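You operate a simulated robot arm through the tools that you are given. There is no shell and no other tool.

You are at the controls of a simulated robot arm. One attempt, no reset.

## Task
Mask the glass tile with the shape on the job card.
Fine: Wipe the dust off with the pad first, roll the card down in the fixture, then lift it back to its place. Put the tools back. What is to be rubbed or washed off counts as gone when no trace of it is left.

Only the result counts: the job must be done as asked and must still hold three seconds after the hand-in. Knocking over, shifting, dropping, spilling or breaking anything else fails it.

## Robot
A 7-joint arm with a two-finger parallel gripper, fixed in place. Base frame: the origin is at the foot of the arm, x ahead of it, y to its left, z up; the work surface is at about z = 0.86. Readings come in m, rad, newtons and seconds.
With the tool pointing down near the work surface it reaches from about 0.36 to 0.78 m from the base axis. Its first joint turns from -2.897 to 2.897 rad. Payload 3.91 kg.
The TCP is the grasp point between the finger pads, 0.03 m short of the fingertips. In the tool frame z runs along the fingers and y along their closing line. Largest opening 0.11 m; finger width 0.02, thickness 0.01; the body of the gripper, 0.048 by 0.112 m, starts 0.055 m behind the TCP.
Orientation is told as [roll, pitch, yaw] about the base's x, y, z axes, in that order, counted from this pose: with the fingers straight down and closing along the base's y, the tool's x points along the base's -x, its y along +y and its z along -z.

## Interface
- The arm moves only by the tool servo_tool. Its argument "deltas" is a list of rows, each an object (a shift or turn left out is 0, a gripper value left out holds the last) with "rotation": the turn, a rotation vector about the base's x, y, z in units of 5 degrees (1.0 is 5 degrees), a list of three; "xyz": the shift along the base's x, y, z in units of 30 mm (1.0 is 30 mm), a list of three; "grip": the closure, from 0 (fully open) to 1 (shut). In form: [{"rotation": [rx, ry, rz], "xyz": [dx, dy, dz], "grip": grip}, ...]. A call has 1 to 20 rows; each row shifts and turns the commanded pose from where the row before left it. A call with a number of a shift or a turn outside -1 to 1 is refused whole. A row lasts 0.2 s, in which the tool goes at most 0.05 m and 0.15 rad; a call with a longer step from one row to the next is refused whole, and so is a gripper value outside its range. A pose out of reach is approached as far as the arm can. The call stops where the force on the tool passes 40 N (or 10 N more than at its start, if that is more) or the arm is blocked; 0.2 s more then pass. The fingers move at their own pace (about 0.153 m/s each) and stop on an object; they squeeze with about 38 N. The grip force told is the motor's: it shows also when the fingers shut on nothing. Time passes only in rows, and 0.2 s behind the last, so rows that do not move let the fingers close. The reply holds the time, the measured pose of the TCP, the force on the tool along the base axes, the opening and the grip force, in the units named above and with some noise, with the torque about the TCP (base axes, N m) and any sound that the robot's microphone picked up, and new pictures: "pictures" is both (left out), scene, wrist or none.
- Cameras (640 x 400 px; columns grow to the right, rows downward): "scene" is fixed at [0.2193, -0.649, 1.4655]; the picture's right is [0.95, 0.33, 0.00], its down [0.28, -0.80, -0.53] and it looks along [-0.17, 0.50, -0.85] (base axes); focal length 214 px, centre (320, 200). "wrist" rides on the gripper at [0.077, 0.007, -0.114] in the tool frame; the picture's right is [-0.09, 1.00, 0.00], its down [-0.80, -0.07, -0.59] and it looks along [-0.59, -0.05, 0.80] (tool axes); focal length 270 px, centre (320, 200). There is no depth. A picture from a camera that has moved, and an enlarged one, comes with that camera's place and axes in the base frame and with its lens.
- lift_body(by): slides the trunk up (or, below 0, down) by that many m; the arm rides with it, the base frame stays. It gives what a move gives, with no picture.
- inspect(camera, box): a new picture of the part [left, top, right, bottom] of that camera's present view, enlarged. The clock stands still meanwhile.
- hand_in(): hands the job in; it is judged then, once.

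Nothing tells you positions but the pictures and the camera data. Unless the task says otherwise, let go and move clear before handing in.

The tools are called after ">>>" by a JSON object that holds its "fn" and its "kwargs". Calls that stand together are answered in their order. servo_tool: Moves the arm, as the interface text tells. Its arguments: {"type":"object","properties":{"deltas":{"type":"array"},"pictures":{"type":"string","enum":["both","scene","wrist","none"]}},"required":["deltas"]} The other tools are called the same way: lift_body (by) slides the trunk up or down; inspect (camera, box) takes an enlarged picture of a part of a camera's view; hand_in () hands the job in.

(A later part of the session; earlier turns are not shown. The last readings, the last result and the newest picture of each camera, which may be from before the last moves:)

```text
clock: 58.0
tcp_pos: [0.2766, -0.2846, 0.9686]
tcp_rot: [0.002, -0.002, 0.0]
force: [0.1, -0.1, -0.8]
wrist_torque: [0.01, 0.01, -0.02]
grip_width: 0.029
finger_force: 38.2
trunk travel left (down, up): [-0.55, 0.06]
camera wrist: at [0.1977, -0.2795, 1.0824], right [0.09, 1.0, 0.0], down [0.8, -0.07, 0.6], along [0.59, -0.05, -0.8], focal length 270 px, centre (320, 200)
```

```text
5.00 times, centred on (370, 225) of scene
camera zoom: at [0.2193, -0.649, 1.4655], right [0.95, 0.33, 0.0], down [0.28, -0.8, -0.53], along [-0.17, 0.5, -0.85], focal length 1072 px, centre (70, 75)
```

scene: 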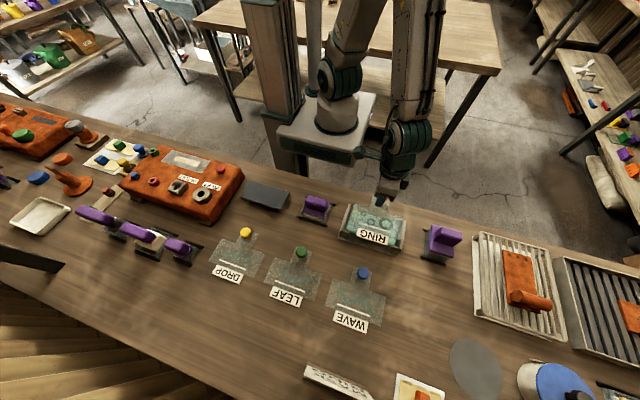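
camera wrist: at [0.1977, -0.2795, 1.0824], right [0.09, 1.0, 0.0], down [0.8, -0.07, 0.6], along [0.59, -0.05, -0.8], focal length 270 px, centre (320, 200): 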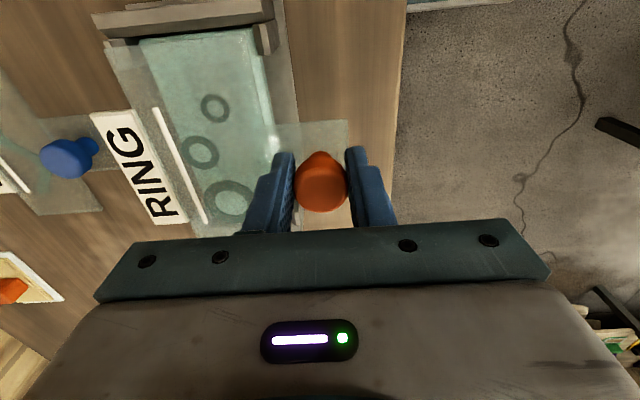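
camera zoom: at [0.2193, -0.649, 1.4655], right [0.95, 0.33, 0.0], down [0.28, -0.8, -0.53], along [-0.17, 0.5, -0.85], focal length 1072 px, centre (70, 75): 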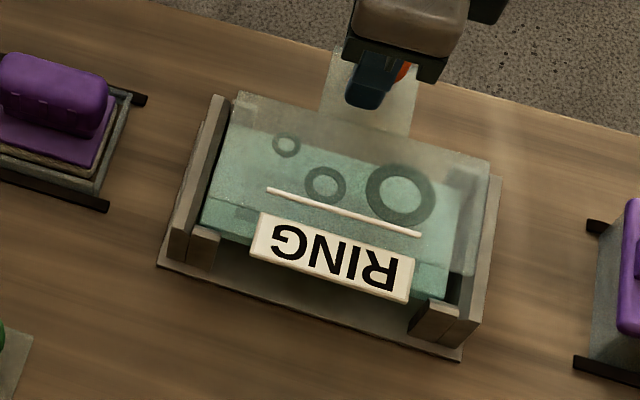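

The card and tile edges coincide to about 1 mm in the wrist view. I'll lower further and re-check just above the fixture walls.

>>> {"fn": "servo_tool", "kwargs": {"deltas": [{"xyz": [0.02, -0.03, -0.3]}, {"xyz": [0, 0, -0.2]}, {"xyz": [0, 0, 0]}]}}

>>> {"fn": "inspect", "kwargs": {"camera": "wrist", "box": [80, 0, 400, 240]}}

>>> {"fn": "inspect", "kwargs": {"camera": "scene", "box": [320, 185, 420, 265]}}

```text
clock: 58.8
tcp_pos: [0.2772, -0.2875, 0.953]
tcp_rot: [0.002, -0.002, -0.001]
force: [0.1, -0.4, -0.9]
wrist_torque: [0.06, 0.0, 0.04]
grip_width: 0.0289
finger_force: 38.2
trunk travel left (down, up): [-0.55, 0.06]
camera wrist: at [0.1984, -0.2805, 1.0674], right [0.09, 1.0, 0.0], down [0.8, -0.07, 0.6], along [0.59, -0.05, -0.8], focal length 270 px, centre (320, 200)
```

scene: 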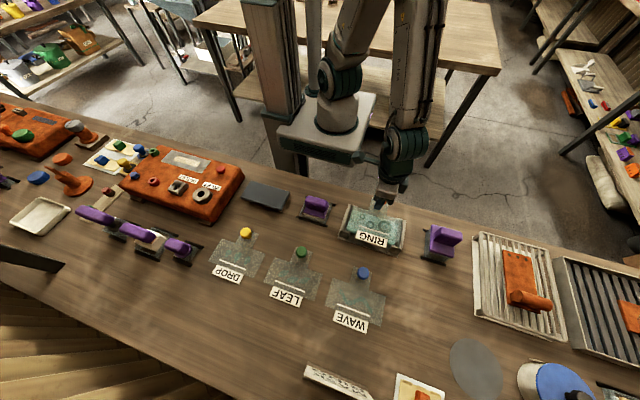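
wrist: 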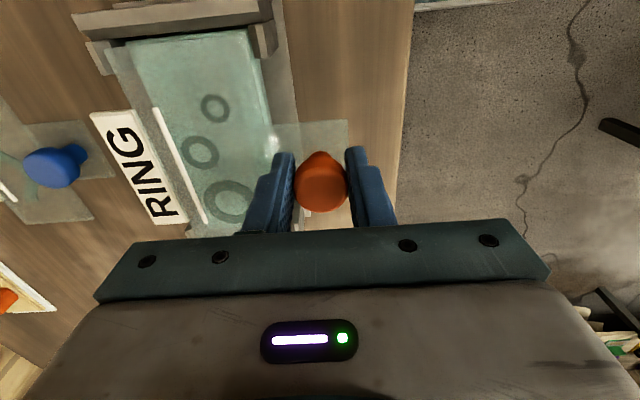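

```text
1.67 times, centred on (240, 120) of wrist
camera zoom: at [0.1984, -0.2805, 1.0674], right [0.09, 1.0, 0.0], down [0.8, -0.07, 0.6], along [0.59, -0.05, -0.8], focal length 450 px, centre (453, 333)
```

zoom: 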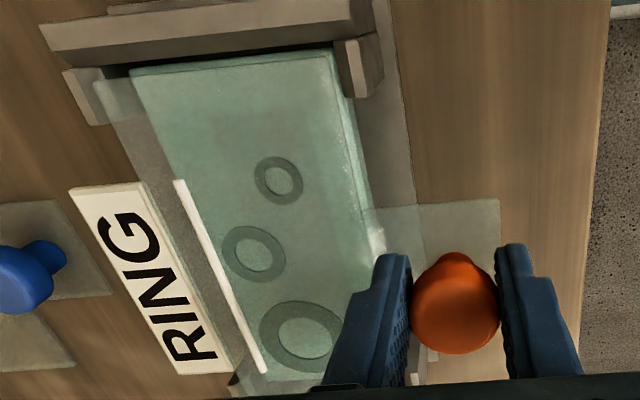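

```text
5.00 times, centred on (370, 225) of scene
camera zoom: at [0.2193, -0.649, 1.4655], right [0.95, 0.33, 0.0], down [0.28, -0.8, -0.53], along [-0.17, 0.5, -0.85], focal length 1072 px, centre (70, 75)
```

zoom: 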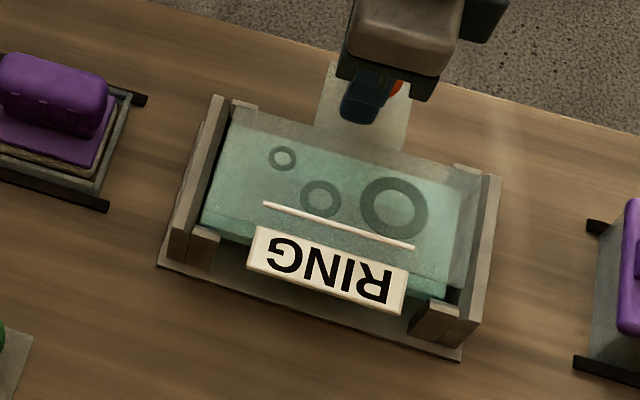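

>>> {"fn": "inspect", "kwargs": {"camera": "wrist", "box": [90, 0, 190, 80]}}

>>> {"fn": "inspect", "kwargs": {"camera": "wrist", "box": [200, 0, 300, 80]}}

>>> {"fn": "inspect", "kwargs": {"camera": "scene", "box": [345, 195, 385, 245]}}

>>> {"fn": "inspect", "kwargs": {"camera": "scene", "box": [375, 205, 425, 265]}}

```text
5.00 times, centred on (140, 40) of wrist
camera zoom: at [0.1984, -0.2805, 1.0674], right [0.09, 1.0, 0.0], down [0.8, -0.07, 0.6], along [0.59, -0.05, -0.8], focal length 1351 px, centre (1220, 1000)
```

zoom: 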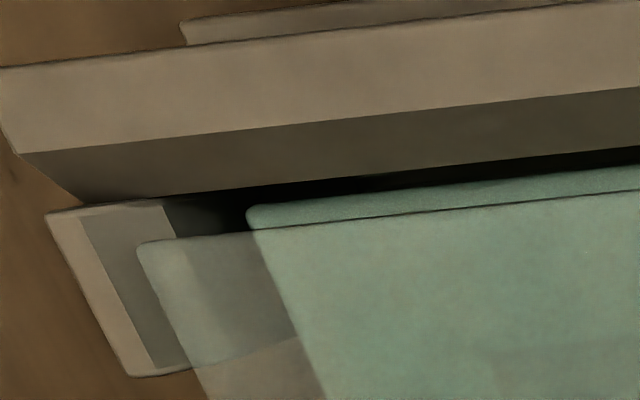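

```text
5.00 times, centred on (250, 40) of wrist
camera zoom: at [0.1984, -0.2805, 1.0674], right [0.09, 1.0, 0.0], down [0.8, -0.07, 0.6], along [0.59, -0.05, -0.8], focal length 1351 px, centre (670, 1000)
```

zoom: 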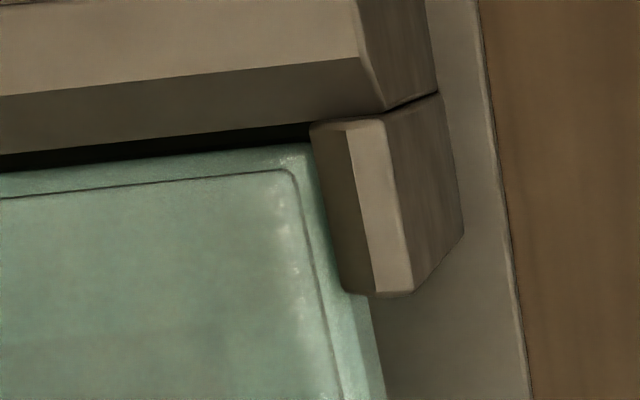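

```text
8.00 times, centred on (365, 220) of scene
camera zoom: at [0.2193, -0.649, 1.4655], right [0.95, 0.33, 0.0], down [0.28, -0.8, -0.53], along [-0.17, 0.5, -0.85], focal length 1716 px, centre (-40, 40)
```

zoom: 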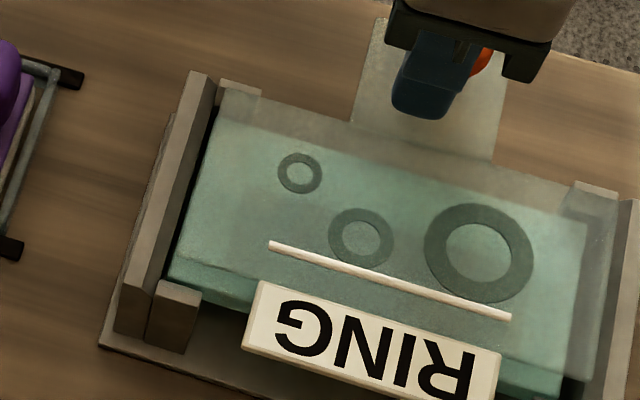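

```text
6.67 times, centred on (400, 235) of scene
camera zoom: at [0.2193, -0.649, 1.4655], right [0.95, 0.33, 0.0], down [0.28, -0.8, -0.53], along [-0.17, 0.5, -0.85], focal length 1430 px, centre (-213, -33)
```

zoom: 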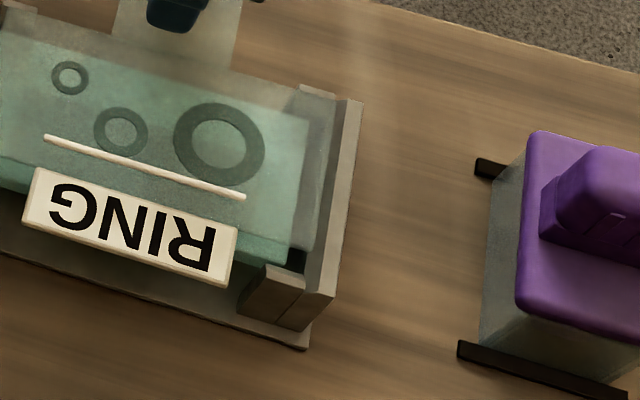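

Card and tile edges agree within about 1 mm, and the posts leave several millimetres of clearance. I'll lower the card onto the tile gently.

>>> {"fn": "servo_tool", "kwargs": {"deltas": [{"xyz": [0, 0, -0.2]}, {"xyz": [0, 0, -0.1]}, {"xyz": [0, 0, 0]}], "pictures": "none"}}

>>> {"fn": "servo_tool", "kwargs": {"deltas": [{"xyz": [0, 0, -0.1]}, {"xyz": [0, 0, 0]}], "pictures": "none"}}

>>> {"fn": "servo_tool", "kwargs": {"deltas": [{"xyz": [0, 0, -0.05]}, {"xyz": [0, 0, 0]}], "pictures": "wrist"}}

```text
clock: 59.6
tcp_pos: [0.2766, -0.286, 0.9448]
tcp_rot: [0.002, -0.002, 0.001]
force: [-0.1, 1.4, 0.3]
wrist_torque: [0.03, 0.0, -0.01]
grip_width: 0.029
finger_force: 38.3
trunk travel left (down, up): [-0.55, 0.06]
```

```text
clock: 60.2
tcp_pos: [0.276, -0.2873, 0.9417]
tcp_rot: [0.001, -0.001, 0.0]
force: [0.0, -2.2, 0.4]
wrist_torque: [-0.02, 0.01, -0.02]
grip_width: 0.0288
finger_force: 38.1
trunk travel left (down, up): [-0.55, 0.06]
```

```text
clock: 60.8
tcp_pos: [0.2764, -0.2878, 0.9399]
tcp_rot: [0.002, 0.0, 0.0]
force: [-0.3, -4.6, 0.2]
wrist_torque: [-0.16, -0.06, 0.0]
grip_width: 0.0288
finger_force: 38.1
trunk travel left (down, up): [-0.55, 0.06]
camera wrist: at [0.1984, -0.2809, 1.0539], right [0.09, 1.0, 0.0], down [0.8, -0.07, 0.6], along [0.59, -0.05, -0.8], focal length 270 px, centre (320, 200)
```

wrist: 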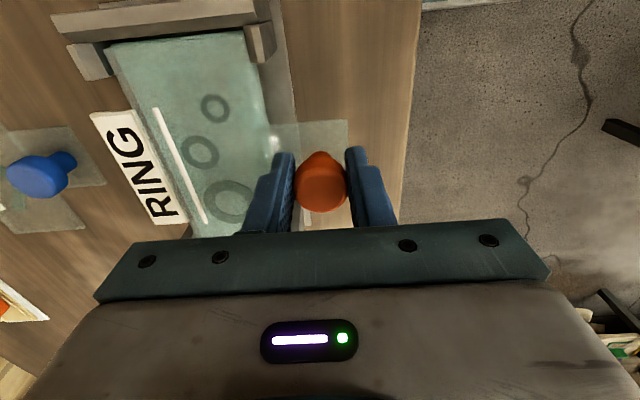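

>>> {"fn": "inspect", "kwargs": {"camera": "wrist", "box": [200, 0, 350, 120]}}

>>> {"fn": "inspect", "kwargs": {"camera": "wrist", "box": [50, 10, 150, 90]}}

>>> {"fn": "inspect", "kwargs": {"camera": "scene", "box": [335, 190, 415, 260]}}

```text
3.33 times, centred on (275, 60) of wrist
camera zoom: at [0.1984, -0.2809, 1.0539], right [0.09, 1.0, 0.0], down [0.8, -0.07, 0.6], along [0.59, -0.05, -0.8], focal length 901 px, centre (470, 667)
```

zoom: 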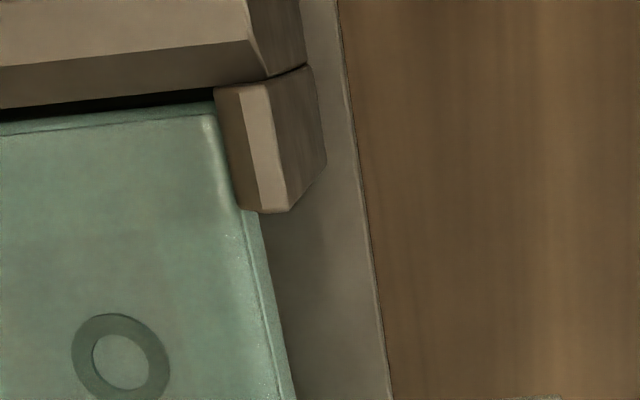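

```text
5.00 times, centred on (100, 50) of wrist
camera zoom: at [0.1984, -0.2809, 1.0539], right [0.09, 1.0, 0.0], down [0.8, -0.07, 0.6], along [0.59, -0.05, -0.8], focal length 1351 px, centre (1420, 950)
```

zoom: 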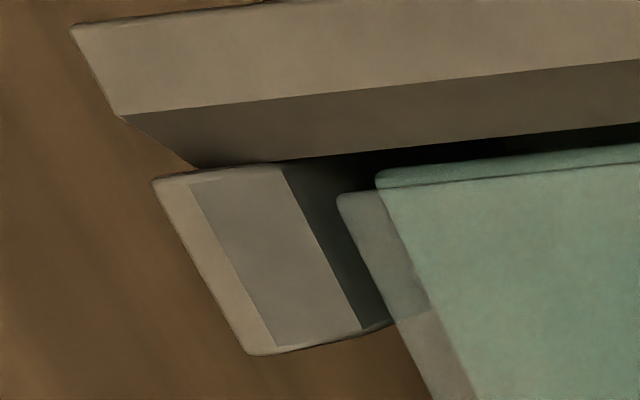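

```text
5.71 times, centred on (375, 225) of scene
camera zoom: at [0.2193, -0.649, 1.4655], right [0.95, 0.33, 0.0], down [0.28, -0.8, -0.53], along [-0.17, 0.5, -0.85], focal length 1226 px, centre (6, 57)
```

zoom: 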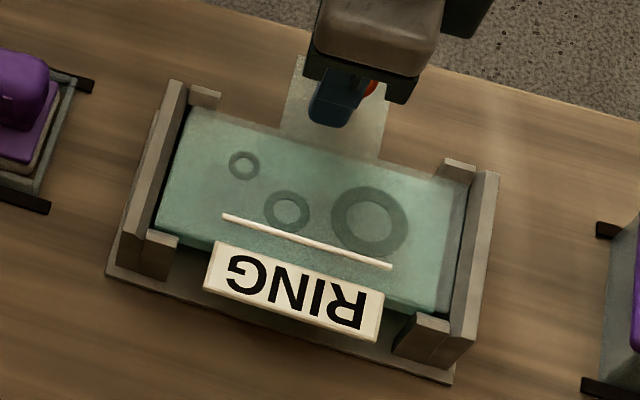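

The posts and walls have chamfered guides, and the card is lightly touching the +y guide (−4.6 N in y). I'll shift it slightly in -y to relieve that before going lower.

>>> {"fn": "servo_tool", "kwargs": {"deltas": [{"xyz": [0, -0.03, 0]}, {"xyz": [0, 0, 0]}], "pictures": "none"}}

>>> {"fn": "servo_tool", "kwargs": {"deltas": [{"xyz": [0, 0, -0.04]}, {"xyz": [0, 0, 0]}], "pictures": "none"}}

```text
clock: 61.4
tcp_pos: [0.2771, -0.2873, 0.9409]
tcp_rot: [0.003, 0.001, 0.001]
force: [-0.8, -1.0, -0.7]
wrist_torque: [0.0, -0.02, 0.01]
grip_width: 0.0289
finger_force: 38.0
trunk travel left (down, up): [-0.55, 0.06]
```

```text
clock: 62.0
tcp_pos: [0.277, -0.2885, 0.9387]
tcp_rot: [0.002, 0.0, 0.001]
force: [0.5, -0.1, -0.7]
wrist_torque: [0.04, -0.04, 0.01]
grip_width: 0.0288
finger_force: 38.2
trunk travel left (down, up): [-0.55, 0.06]
```

Relieved: the forces are near zero now. I'll continue down in small steps until it touches.

>>> {"fn": "servo_tool", "kwargs": {"deltas": [{"xyz": [0, 0, -0.03]}, {"xyz": [0, 0, 0]}], "pictures": "none"}}

>>> {"fn": "servo_tool", "kwargs": {"deltas": [{"xyz": [0, 0, -0.03]}, {"xyz": [0, 0, 0]}], "pictures": "none"}}

>>> {"fn": "servo_tool", "kwargs": {"deltas": [{"xyz": [0, 0, -0.03]}, {"xyz": [0, 0, 0]}], "pictures": "wrist"}}

```text
clock: 62.6
tcp_pos: [0.2769, -0.2871, 0.9378]
tcp_rot: [0.0, -0.002, -0.002]
force: [-0.1, -0.4, -1.2]
wrist_torque: [0.06, -0.02, 0.0]
grip_width: 0.0287
finger_force: 37.9
trunk travel left (down, up): [-0.55, 0.06]
```

```text
clock: 63.2
tcp_pos: [0.2758, -0.2883, 0.9379]
tcp_rot: [0.0, -0.002, 0.0]
force: [0.1, 2.1, 6.8]
wrist_torque: [-0.32, 0.01, 0.0]
grip_width: 0.0291
finger_force: 38.1
trunk travel left (down, up): [-0.55, 0.06]
```

```text
clock: 63.8
tcp_pos: [0.2766, -0.288, 0.9374]
tcp_rot: [0.002, -0.004, 0.0]
force: [1.4, 0.6, 13.5]
wrist_torque: [-0.54, -0.05, 0.04]
grip_width: 0.0286
finger_force: 38.0
trunk travel left (down, up): [-0.55, 0.06]
camera wrist: at [0.1984, -0.2814, 1.0508], right [0.09, 1.0, 0.0], down [0.8, -0.07, 0.6], along [0.59, -0.05, -0.8], focal length 270 px, centre (320, 200)
```

wrist: 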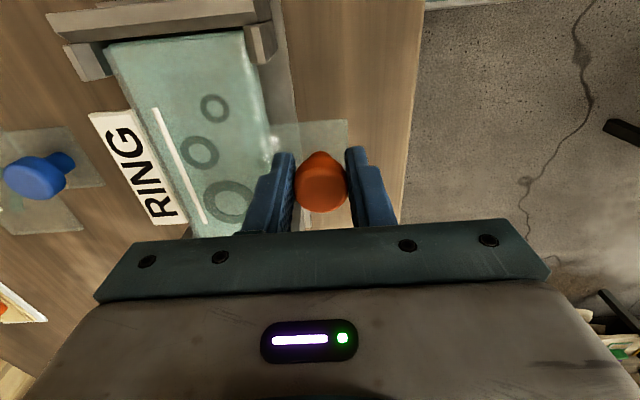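

The card is down on the tile (contact at TCP z ≈ 0.938, flat). I'll ease the pressure, release the knob and rise.

>>> {"fn": "servo_tool", "kwargs": {"deltas": [{"xyz": [0, 0, 0.03]}, {"xyz": [0, 0, 0]}, {"grip": 0.7}, {"grip": 0.5}, {"grip": 0.4}, {"grip": 0.4}, {"xyz": [0, 0, 0.4]}, {"xyz": [0, 0, 0.8]}, {"xyz": [0, 0, 0.8]}, {"xyz": [0, 0, 0.8]}, {"xyz": [0, 0, 0]}]}}

>>> {"fn": "inspect", "kwargs": {"camera": "scene", "box": [335, 190, 415, 260]}}

>>> {"fn": "inspect", "kwargs": {"camera": "wrist", "box": [80, 0, 400, 240]}}

```text
clock: 66.2
tcp_pos: [0.2749, -0.2866, 1.0209]
tcp_rot: [0.003, -0.001, -0.001]
force: [0.2, -0.4, -0.7]
wrist_torque: [0.0, -0.02, 0.02]
grip_width: 0.066
finger_force: 0.1
trunk travel left (down, up): [-0.55, 0.06]
camera wrist: at [0.1981, -0.2816, 1.1351], right [0.09, 1.0, 0.0], down [0.8, -0.07, 0.6], along [0.59, -0.05, -0.8], focal length 270 px, centre (320, 200)
```

scene: 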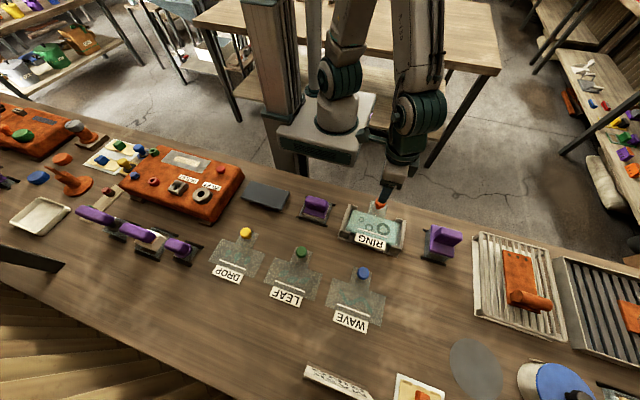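
wrist: 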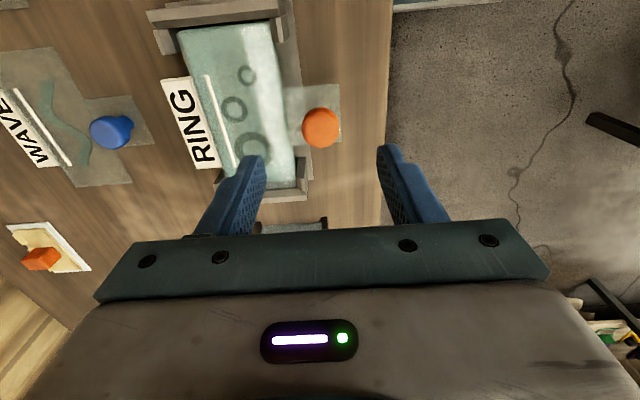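

```text
5.71 times, centred on (375, 225) of scene
camera zoom: at [0.2193, -0.649, 1.4655], right [0.95, 0.33, 0.0], down [0.28, -0.8, -0.53], along [-0.17, 0.5, -0.85], focal length 1226 px, centre (6, 57)
```

zoom: 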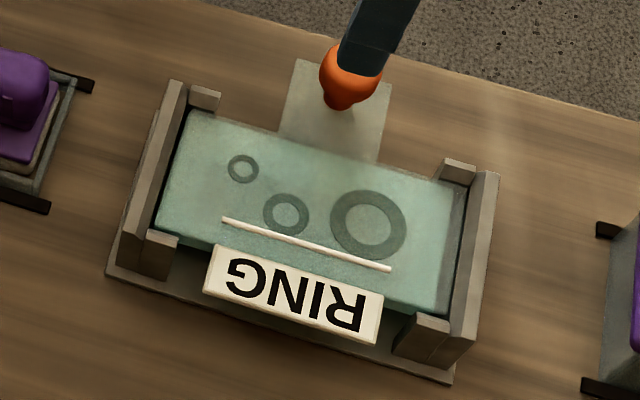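

```text
1.67 times, centred on (240, 120) of wrist
camera zoom: at [0.1981, -0.2816, 1.1351], right [0.09, 1.0, 0.0], down [0.8, -0.07, 0.6], along [0.59, -0.05, -0.8], focal length 450 px, centre (453, 333)
```

zoom: 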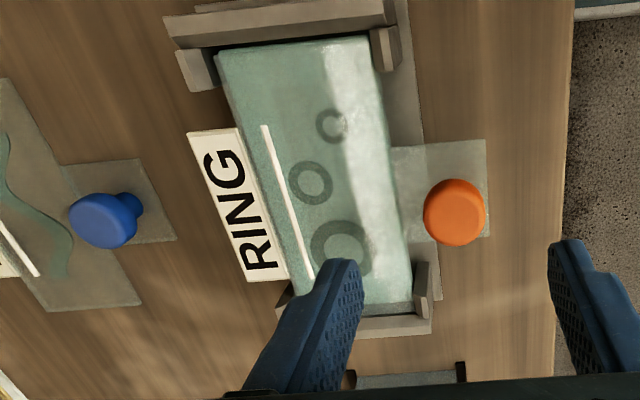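

>>> {"fn": "inspect", "kwargs": {"camera": "scene", "box": [385, 210, 415, 255]}}

>>> {"fn": "inspect", "kwargs": {"camera": "scene", "box": [345, 195, 375, 240]}}

>>> {"fn": "inspect", "kwargs": {"camera": "wrist", "box": [150, 0, 300, 80]}}

>>> {"fn": "inspect", "kwargs": {"camera": "wrist", "box": [210, 120, 330, 210]}}

```text
8.89 times, centred on (400, 232) of scene
camera zoom: at [0.2193, -0.649, 1.4655], right [0.95, 0.33, 0.0], down [0.28, -0.8, -0.53], along [-0.17, 0.5, -0.85], focal length 1906 px, centre (-391, -89)
```

zoom: 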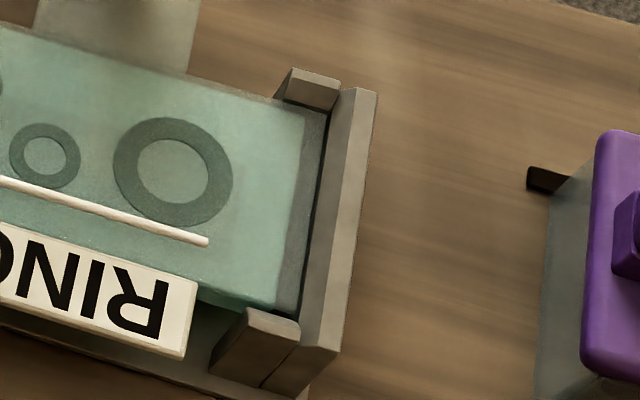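

```text
8.89 times, centred on (360, 218) of scene
camera zoom: at [0.2193, -0.649, 1.4655], right [0.95, 0.33, 0.0], down [0.28, -0.8, -0.53], along [-0.17, 0.5, -0.85], focal length 1906 px, centre (-36, 44)
```

zoom: 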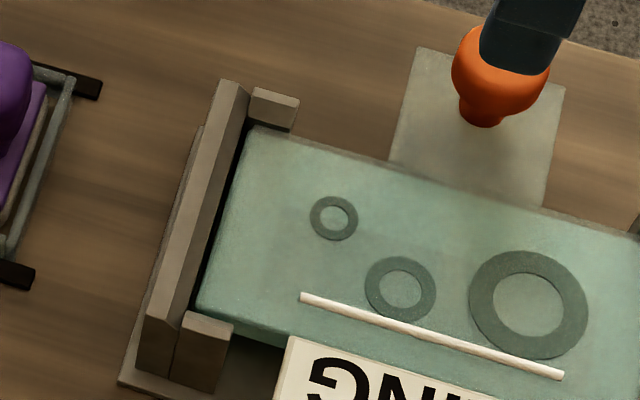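

```text
4.27 times, centred on (225, 40) of wrist
camera zoom: at [0.1981, -0.2816, 1.1351], right [0.09, 1.0, 0.0], down [0.8, -0.07, 0.6], along [0.59, -0.05, -0.8], focal length 1153 px, centre (725, 883)
```

zoom: 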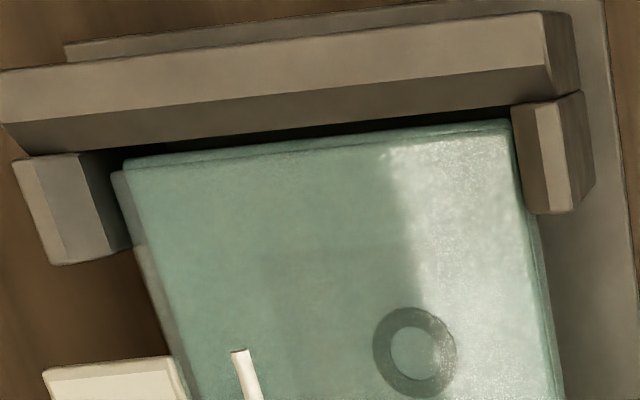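

```text
4.44 times, centred on (270, 165) of wrist
camera zoom: at [0.1981, -0.2816, 1.1351], right [0.09, 1.0, 0.0], down [0.8, -0.07, 0.6], along [0.59, -0.05, -0.8], focal length 1201 px, centre (542, 356)
```

zoom: 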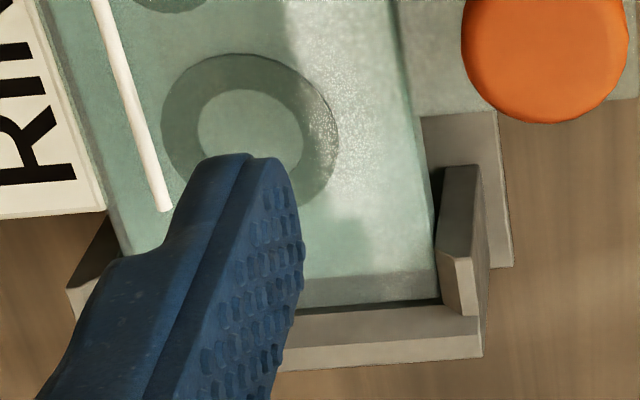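

The card is seated but sits about 2.6 mm too far in +x compared with the fixture centre (far edge near the far guide). I'll regrasp the knob, lift about 3 mm, shift it -x and set it down again.

>>> {"fn": "servo_tool", "kwargs": {"deltas": [{"xyz": [0, 0, -0.8]}, {"xyz": [0, 0, -0.8]}, {"xyz": [0, 0, -0.8]}, {"xyz": [0, 0, -0.38]}, {"xyz": [0, 0, 0]}, {"grip": 0.6}, {"grip": 0.75}, {"grip": 1.0}, {"grip": 1.0}, {"grip": 1.0}], "pictures": "wrist"}}

```text
clock: 68.4
tcp_pos: [0.2771, -0.2895, 0.9373]
tcp_rot: [0.001, -0.002, -0.001]
force: [-0.1, 0.3, 0.3]
wrist_torque: [-0.02, 0.01, -0.02]
grip_width: 0.0288
finger_force: 38.0
trunk travel left (down, up): [-0.55, 0.06]
camera wrist: at [0.1988, -0.2835, 1.0518], right [0.09, 1.0, 0.0], down [0.8, -0.07, 0.6], along [0.59, -0.05, -0.8], focal length 270 px, centre (320, 200)
```

wrist: 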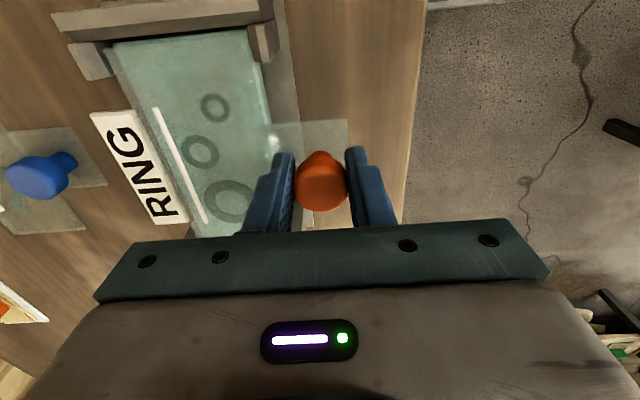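

>>> {"fn": "servo_tool", "kwargs": {"deltas": [{"xyz": [0, 0, 0.1]}, {"xyz": [0, 0, 0]}, {"xyz": [-0.085, 0.005, 0]}, {"xyz": [0, 0, 0]}], "pictures": "none"}}

>>> {"fn": "servo_tool", "kwargs": {"deltas": [{"xyz": [0, 0, -0.07]}, {"xyz": [0, 0, 0]}], "pictures": "none"}}

>>> {"fn": "servo_tool", "kwargs": {"deltas": [{"xyz": [0, 0, -0.04]}, {"xyz": [0, 0, 0]}], "pictures": "wrist"}}

>>> {"fn": "inspect", "kwargs": {"camera": "scene", "box": [335, 190, 415, 260]}}

>>> {"fn": "inspect", "kwargs": {"camera": "wrist", "box": [50, 0, 290, 100]}}

```text
clock: 69.4
tcp_pos: [0.2741, -0.2878, 0.9403]
tcp_rot: [0.004, -0.001, 0.0]
force: [-0.1, -0.3, -1.2]
wrist_torque: [0.05, 0.0, -0.03]
grip_width: 0.0291
finger_force: 37.7
trunk travel left (down, up): [-0.55, 0.06]
```

```text
clock: 70.0
tcp_pos: [0.2738, -0.2869, 0.9387]
tcp_rot: [0.001, -0.001, 0.002]
force: [0.1, -0.4, -0.9]
wrist_torque: [0.02, 0.02, 0.02]
grip_width: 0.0289
finger_force: 37.2
trunk travel left (down, up): [-0.55, 0.06]
```

```text
clock: 70.6
tcp_pos: [0.274, -0.2874, 0.9387]
tcp_rot: [0.002, -0.001, -0.001]
force: [0.9, 0.5, 2.3]
wrist_torque: [-0.2, 0.01, -0.03]
grip_width: 0.0287
finger_force: 38.1
trunk travel left (down, up): [-0.55, 0.06]
camera wrist: at [0.1962, -0.2818, 1.0516], right [0.09, 1.0, 0.0], down [0.8, -0.07, 0.6], along [0.59, -0.05, -0.8], focal length 270 px, centre (320, 200)
```

wrist: 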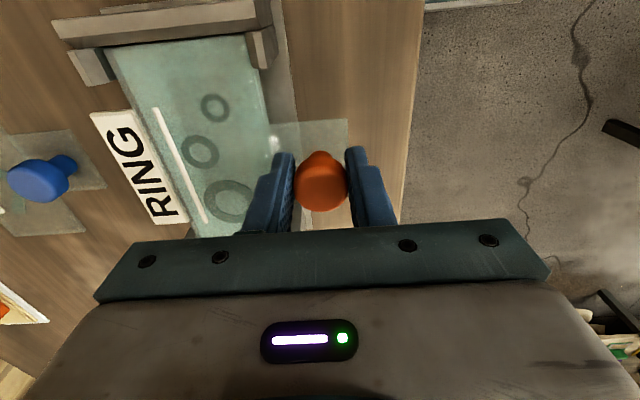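

```text
5.71 times, centred on (375, 225) of scene
camera zoom: at [0.2193, -0.649, 1.4655], right [0.95, 0.33, 0.0], down [0.28, -0.8, -0.53], along [-0.17, 0.5, -0.85], focal length 1226 px, centre (6, 57)
```

zoom: 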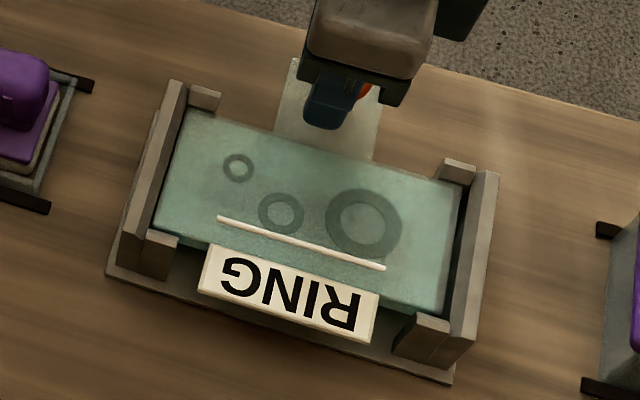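

```text
2.67 times, centred on (170, 50) of wrist
camera zoom: at [0.1962, -0.2818, 1.0516], right [0.09, 1.0, 0.0], down [0.8, -0.07, 0.6], along [0.59, -0.05, -0.8], focal length 721 px, centre (720, 600)
```

zoom: 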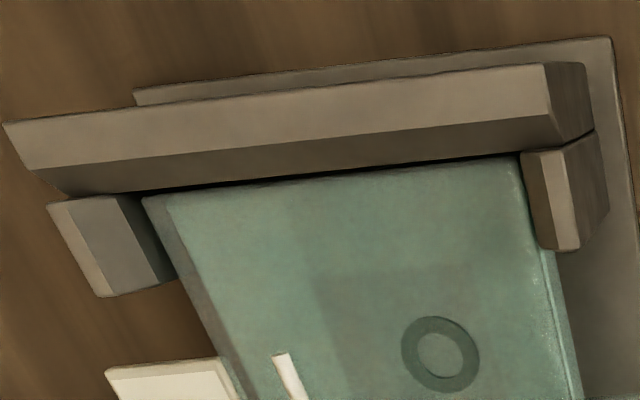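

>>> {"fn": "inspect", "kwargs": {"camera": "wrist", "box": [90, 20, 190, 90]}}

>>> {"fn": "inspect", "kwargs": {"camera": "wrist", "box": [190, 20, 290, 90]}}

>>> {"fn": "inspect", "kwargs": {"camera": "scene", "box": [385, 210, 415, 255]}}

>>> {"fn": "inspect", "kwargs": {"camera": "scene", "box": [345, 195, 375, 240]}}

```text
5.71 times, centred on (140, 55) of wrist
camera zoom: at [0.1962, -0.2818, 1.0516], right [0.09, 1.0, 0.0], down [0.8, -0.07, 0.6], along [0.59, -0.05, -0.8], focal length 1544 px, centre (1349, 1029)
```

zoom: 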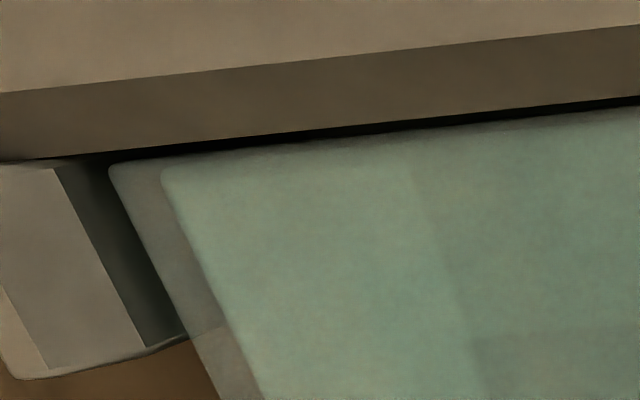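

```text
5.71 times, centred on (240, 55) of wrist
camera zoom: at [0.1962, -0.2818, 1.0516], right [0.09, 1.0, 0.0], down [0.8, -0.07, 0.6], along [0.59, -0.05, -0.8], focal length 1544 px, centre (777, 1029)
```

zoom: 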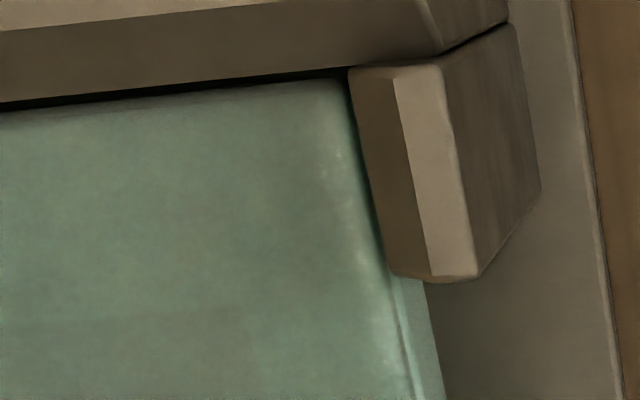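

```text
8.89 times, centred on (400, 232) of scene
camera zoom: at [0.2193, -0.649, 1.4655], right [0.95, 0.33, 0.0], down [0.28, -0.8, -0.53], along [-0.17, 0.5, -0.85], focal length 1906 px, centre (-391, -89)
```

zoom: 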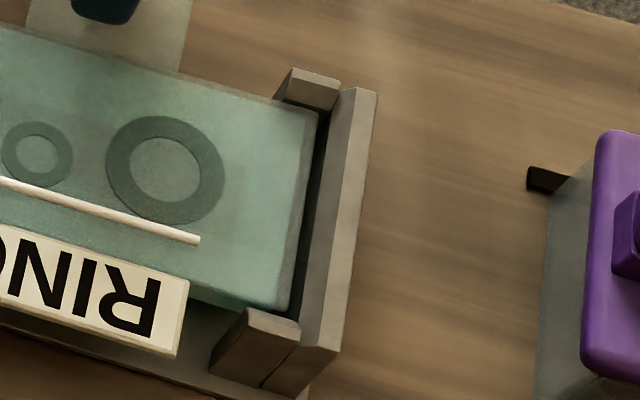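

```text
8.89 times, centred on (360, 218) of scene
camera zoom: at [0.2193, -0.649, 1.4655], right [0.95, 0.33, 0.0], down [0.28, -0.8, -0.53], along [-0.17, 0.5, -0.85], focal length 1906 px, centre (-36, 44)
```

zoom: 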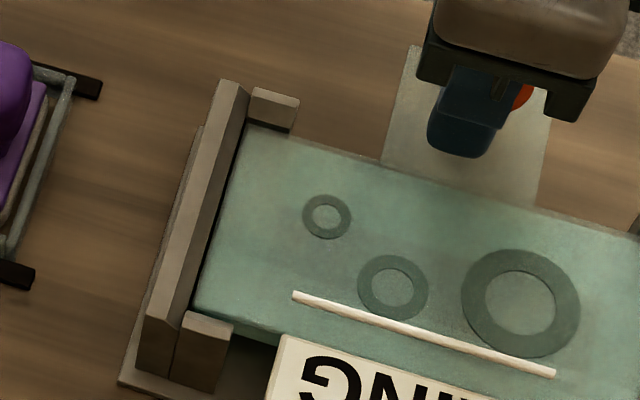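

The card is now centred on the tile within about 1 mm. I'll release it and rise.

>>> {"fn": "servo_tool", "kwargs": {"deltas": [{"xyz": [0, 0, 0]}, {"grip": 0.7}, {"grip": 0.5}, {"grip": 0.4}, {"grip": 0.4}, {"xyz": [0, 0, 0.4]}, {"xyz": [0, 0, 0.8]}, {"xyz": [0, 0, 0.8]}, {"xyz": [0, 0, 0.8]}, {"xyz": [0, 0, 0.8]}, {"xyz": [0, 0, 0]}]}}

>>> {"fn": "inspect", "kwargs": {"camera": "scene", "box": [335, 190, 415, 260]}}

>>> {"fn": "inspect", "kwargs": {"camera": "wrist", "box": [140, 0, 360, 220]}}

```text
clock: 73.0
tcp_pos: [0.2743, -0.2876, 1.0471]
tcp_rot: [0.003, -0.001, 0.0]
force: [-0.6, 0.5, -0.1]
wrist_torque: [-0.01, 0.01, 0.0]
grip_width: 0.0659
finger_force: 0.1
trunk travel left (down, up): [-0.55, 0.06]
camera wrist: at [0.1964, -0.2816, 1.1602], right [0.09, 1.0, 0.0], down [0.8, -0.07, 0.6], along [0.59, -0.05, -0.8], focal length 270 px, centre (320, 200)
```

scene: 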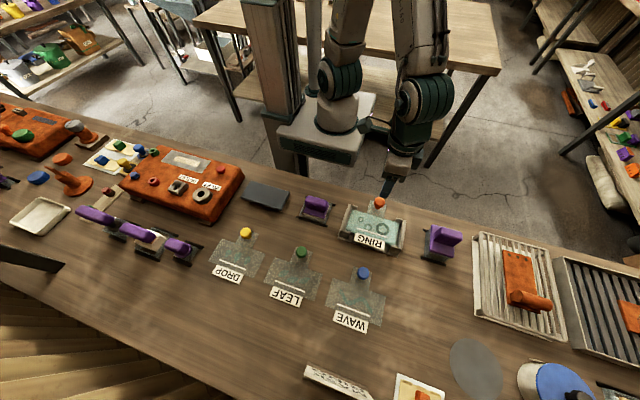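
wrist: 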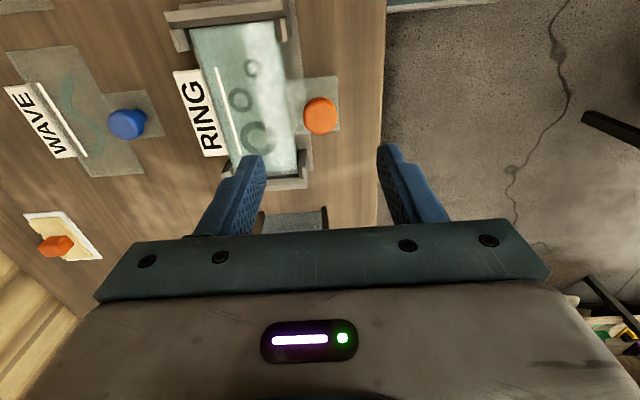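

```text
5.71 times, centred on (375, 225) of scene
camera zoom: at [0.2193, -0.649, 1.4655], right [0.95, 0.33, 0.0], down [0.28, -0.8, -0.53], along [-0.17, 0.5, -0.85], focal length 1226 px, centre (6, 57)
```

zoom: 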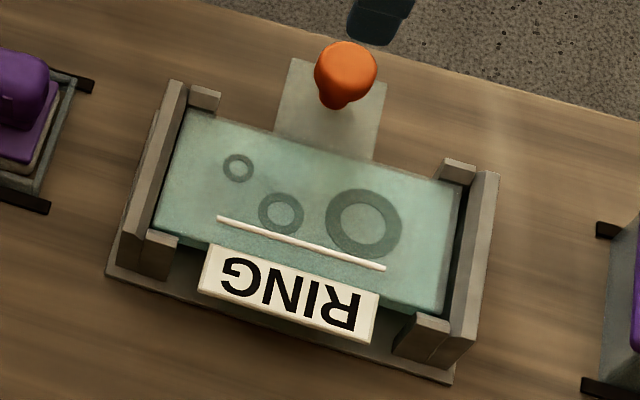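

```text
1.82 times, centred on (250, 110) of wrist
camera zoom: at [0.1964, -0.2816, 1.1602], right [0.09, 1.0, 0.0], down [0.8, -0.07, 0.6], along [0.59, -0.05, -0.8], focal length 491 px, centre (447, 364)
```

zoom: 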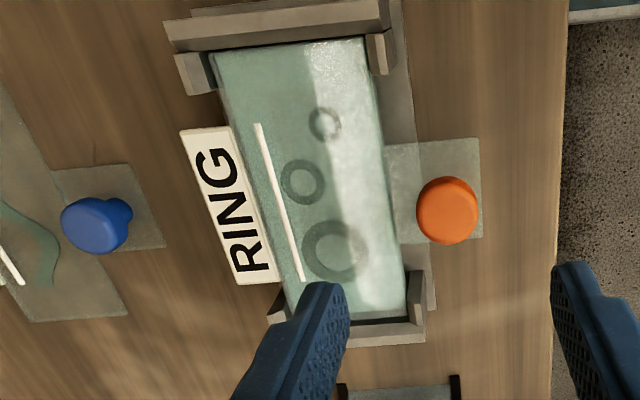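

The card is in place. Now the roller: I'll hover over it to measure its handle.

>>> {"fn": "servo_tool", "kwargs": {"deltas": [{"xyz": [0.4, -0.2, 0.8]}, {"xyz": [0.9, -0.3, 0.6]}, {"xyz": [0.9, -0.3, 0.2]}, {"xyz": [0.9, -0.3, 0], "grip": 0.2}, {"xyz": [0.9, -0.3, 0]}, {"xyz": [0.9, -0.3, 0]}, {"xyz": [0.5, 0, 0]}, {"xyz": [0, 0, 0]}]}}

>>> {"fn": "inspect", "kwargs": {"camera": "wrist", "box": [240, 40, 420, 200]}}

>>> {"fn": "inspect", "kwargs": {"camera": "scene", "box": [410, 210, 480, 270]}}

```text
clock: 74.8
tcp_pos: [0.4367, -0.3383, 1.093]
tcp_rot: [0.003, -0.002, -0.001]
force: [-0.5, 0.1, 0.9]
wrist_torque: [0.0, -0.04, 0.0]
grip_width: 0.0881
finger_force: 0.0
trunk travel left (down, up): [-0.55, 0.06]
camera wrist: at [0.3583, -0.3329, 1.2075], right [0.09, 1.0, 0.0], down [0.8, -0.07, 0.6], along [0.59, -0.05, -0.8], focal length 270 px, centre (320, 200)
```

scene: 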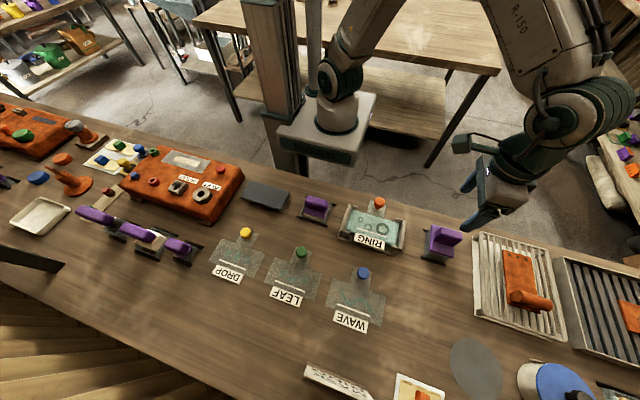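
wrist: 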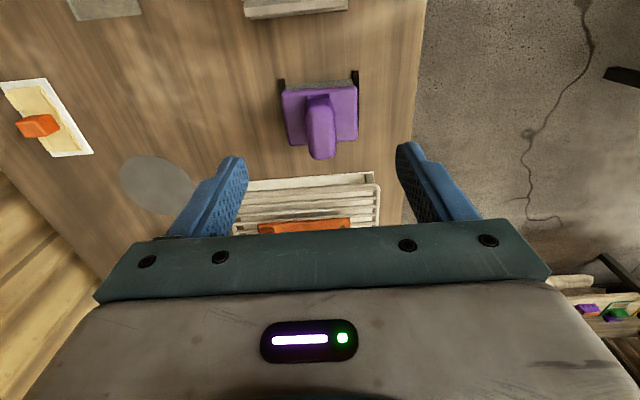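

```text
2.50 times, centred on (330, 120) of wrist
camera zoom: at [0.3583, -0.3329, 1.2075], right [0.09, 1.0, 0.0], down [0.8, -0.07, 0.6], along [0.59, -0.05, -0.8], focal length 676 px, centre (295, 400)
```

zoom: 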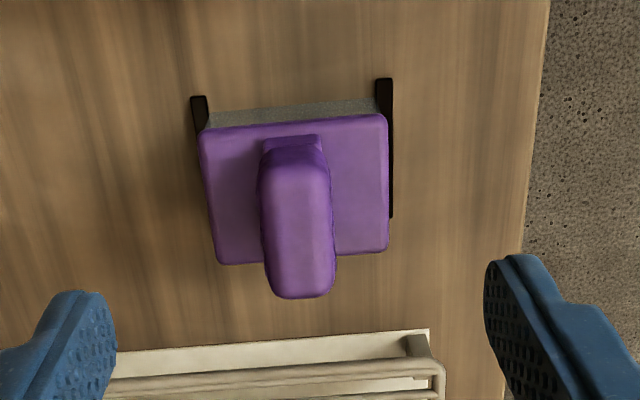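

```text
6.67 times, centred on (445, 240) of scene
camera zoom: at [0.2193, -0.649, 1.4655], right [0.95, 0.33, 0.0], down [0.28, -0.8, -0.53], along [-0.17, 0.5, -0.85], focal length 1430 px, centre (-513, -67)
```

zoom: 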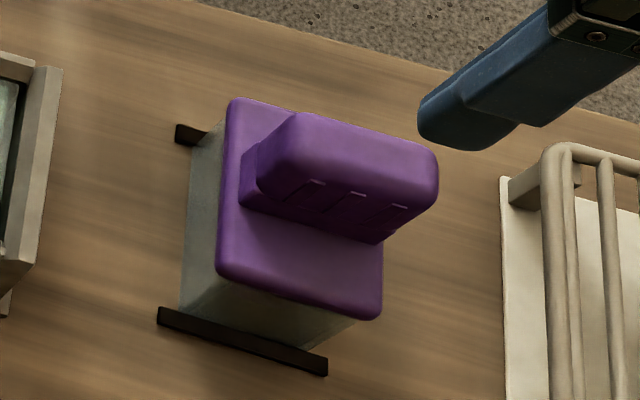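

The handle is centred near (0.457, -0.340), with its top at about z 0.967. I'll descend in two stages and grip it.

>>> {"fn": "servo_tool", "kwargs": {"deltas": [{"xyz": [0.69, -0.05, -0.5]}, {"xyz": [0, 0, -0.9]}, {"xyz": [0, 0, -0.9]}, {"xyz": [0, 0, -0.5]}, {"xyz": [0, 0, 0]}]}}

>>> {"fn": "inspect", "kwargs": {"camera": "wrist", "box": [220, 60, 420, 220]}}

```text
clock: 76.0
tcp_pos: [0.4566, -0.3395, 1.0088]
tcp_rot: [0.002, -0.003, 0.0]
force: [-0.7, -0.1, -0.2]
wrist_torque: [-0.07, 0.01, -0.02]
grip_width: 0.088
finger_force: 0.0
trunk travel left (down, up): [-0.55, 0.06]
camera wrist: at [0.3776, -0.3345, 1.1221], right [0.09, 1.0, 0.0], down [0.8, -0.07, 0.6], along [0.59, -0.05, -0.8], focal length 270 px, centre (320, 200)
```

scene: 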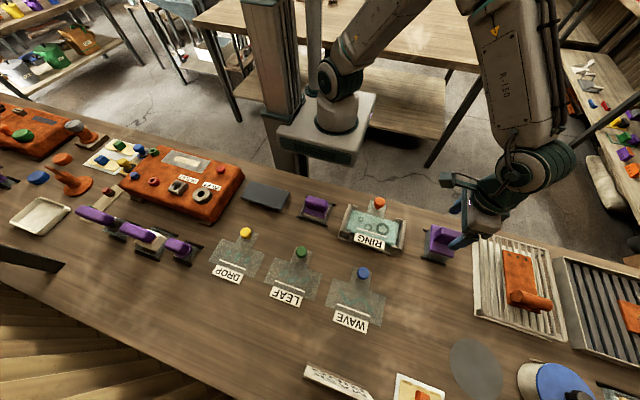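
wrist: 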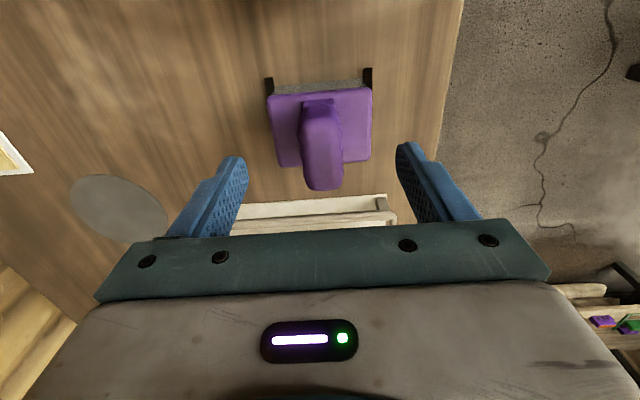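

```text
2.50 times, centred on (320, 140) of wrist
camera zoom: at [0.3776, -0.3345, 1.1221], right [0.09, 1.0, 0.0], down [0.8, -0.07, 0.6], along [0.59, -0.05, -0.8], focal length 676 px, centre (320, 350)
```

zoom: 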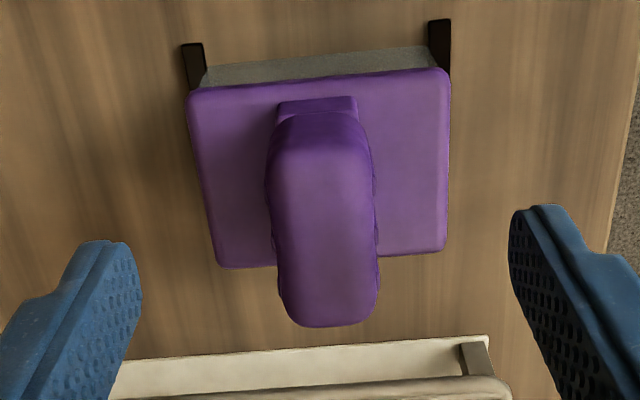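

>>> {"fn": "servo_tool", "kwargs": {"deltas": [{"xyz": [0.02, 0, -0.9]}, {"xyz": [0, 0, -0.9]}, {"xyz": [0, 0, -0.15]}, {"xyz": [0, 0, 0]}, {"grip": 0.5}, {"grip": 0.7}, {"grip": 1.0}, {"grip": 1.0}, {"grip": 1.0}]}}

>>> {"fn": "inspect", "kwargs": {"camera": "scene", "box": [410, 200, 490, 270]}}

```text
clock: 78.0
tcp_pos: [0.4574, -0.3405, 0.9511]
tcp_rot: [0.001, 0.0, 0.001]
force: [0.4, 1.1, -0.1]
wrist_torque: [0.02, 0.03, 0.01]
grip_width: 0.0278
finger_force: 38.1
trunk travel left (down, up): [-0.55, 0.06]
camera wrist: at [0.3791, -0.3344, 1.0652], right [0.09, 1.0, 0.0], down [0.8, -0.07, 0.6], along [0.59, -0.05, -0.8], focal length 270 px, centre (320, 200)
```

scene: 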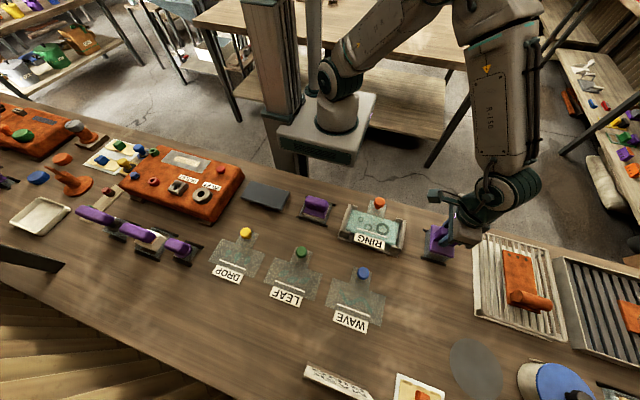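
wrist: 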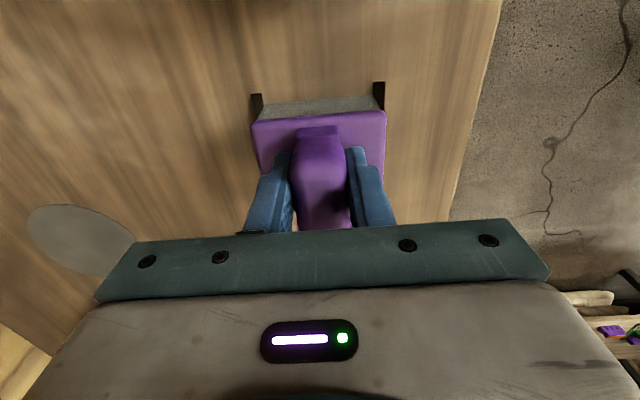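

```text
5.71 times, centred on (450, 235) of scene
camera zoom: at [0.2193, -0.649, 1.4655], right [0.95, 0.33, 0.0], down [0.28, -0.8, -0.53], along [-0.17, 0.5, -0.85], focal length 1226 px, centre (-423, 0)
```

zoom: 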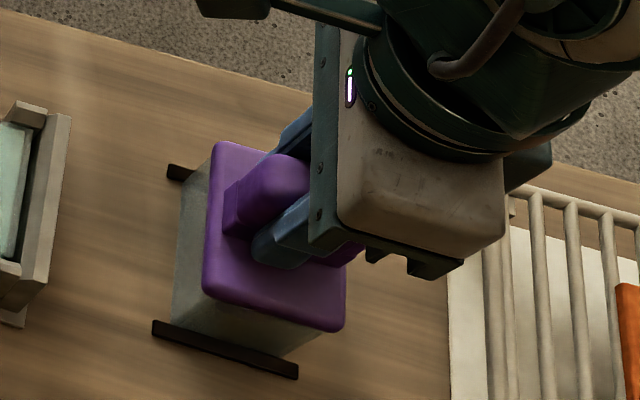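

The roller is gripped at (0.4574, -0.3405, 0.951). I'll lift it straight out of its cradle.

>>> {"fn": "servo_tool", "kwargs": {"deltas": [{"xyz": [0, 0, 0.2]}, {"xyz": [0, 0, 0.4]}, {"xyz": [0, 0, 0.6]}, {"xyz": [0, 0, 0.8]}, {"xyz": [0, 0, 0.8]}, {"xyz": [0, 0, 0.8]}, {"xyz": [0, 0, 0]}]}}

>>> {"fn": "inspect", "kwargs": {"camera": "scene", "box": [410, 190, 490, 270]}}

>>> {"fn": "inspect", "kwargs": {"camera": "wrist", "box": [220, 60, 420, 220]}}

```text
clock: 79.6
tcp_pos: [0.4556, -0.3391, 1.0594]
tcp_rot: [0.002, -0.001, 0.0]
force: [-0.2, 0.2, -1.6]
wrist_torque: [0.01, 0.06, -0.01]
grip_width: 0.0275
finger_force: 37.4
trunk travel left (down, up): [-0.55, 0.06]
camera wrist: at [0.3786, -0.3334, 1.1739], right [0.09, 1.0, 0.0], down [0.8, -0.07, 0.6], along [0.59, -0.05, -0.8], focal length 270 px, centre (320, 200)
```

scene: 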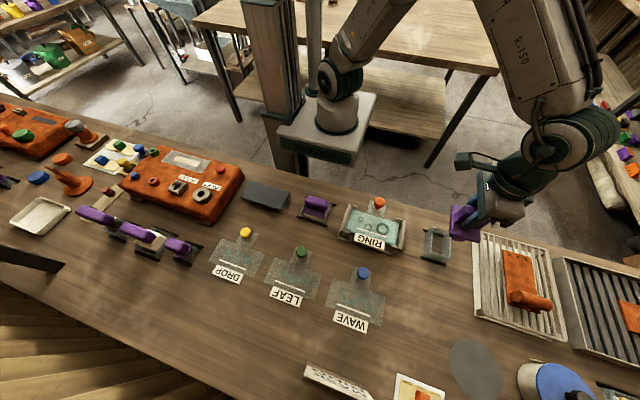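
wrist: 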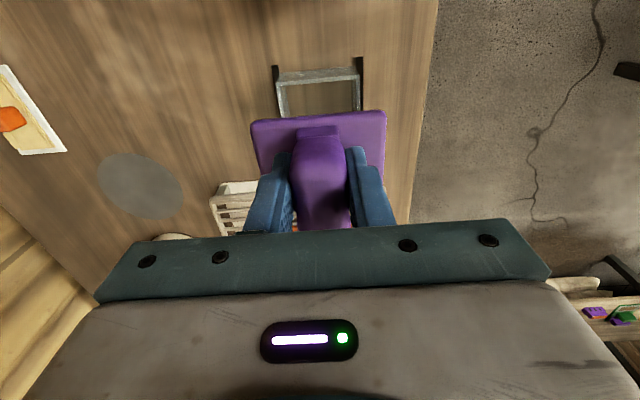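

```text
5.00 times, centred on (450, 230) of scene
camera zoom: at [0.2193, -0.649, 1.4655], right [0.95, 0.33, 0.0], down [0.28, -0.8, -0.53], along [-0.17, 0.5, -0.85], focal length 1072 px, centre (-330, 50)
```

zoom: 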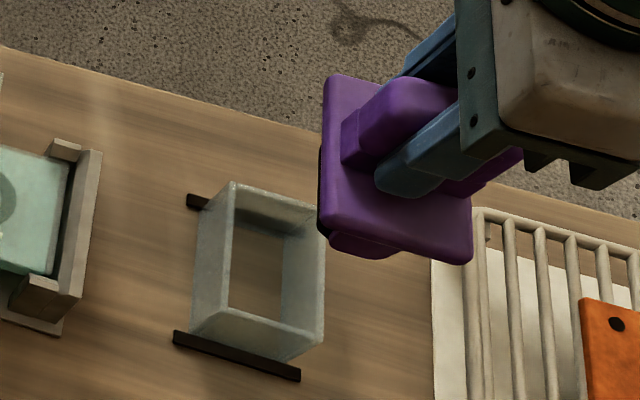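

```text
2.50 times, centred on (320, 140) of wrist
camera zoom: at [0.3786, -0.3334, 1.1739], right [0.09, 1.0, 0.0], down [0.8, -0.07, 0.6], along [0.59, -0.05, -0.8], focal length 676 px, centre (320, 350)
```

zoom: 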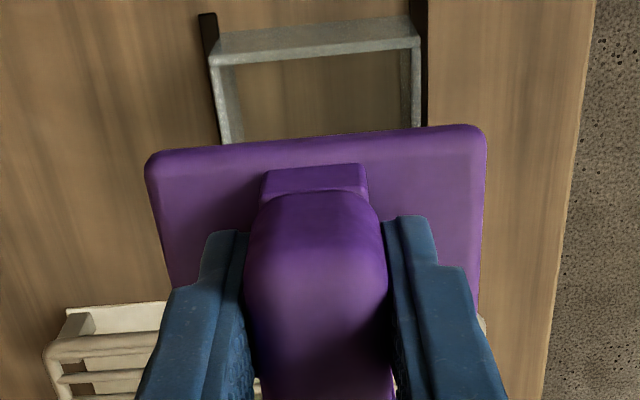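

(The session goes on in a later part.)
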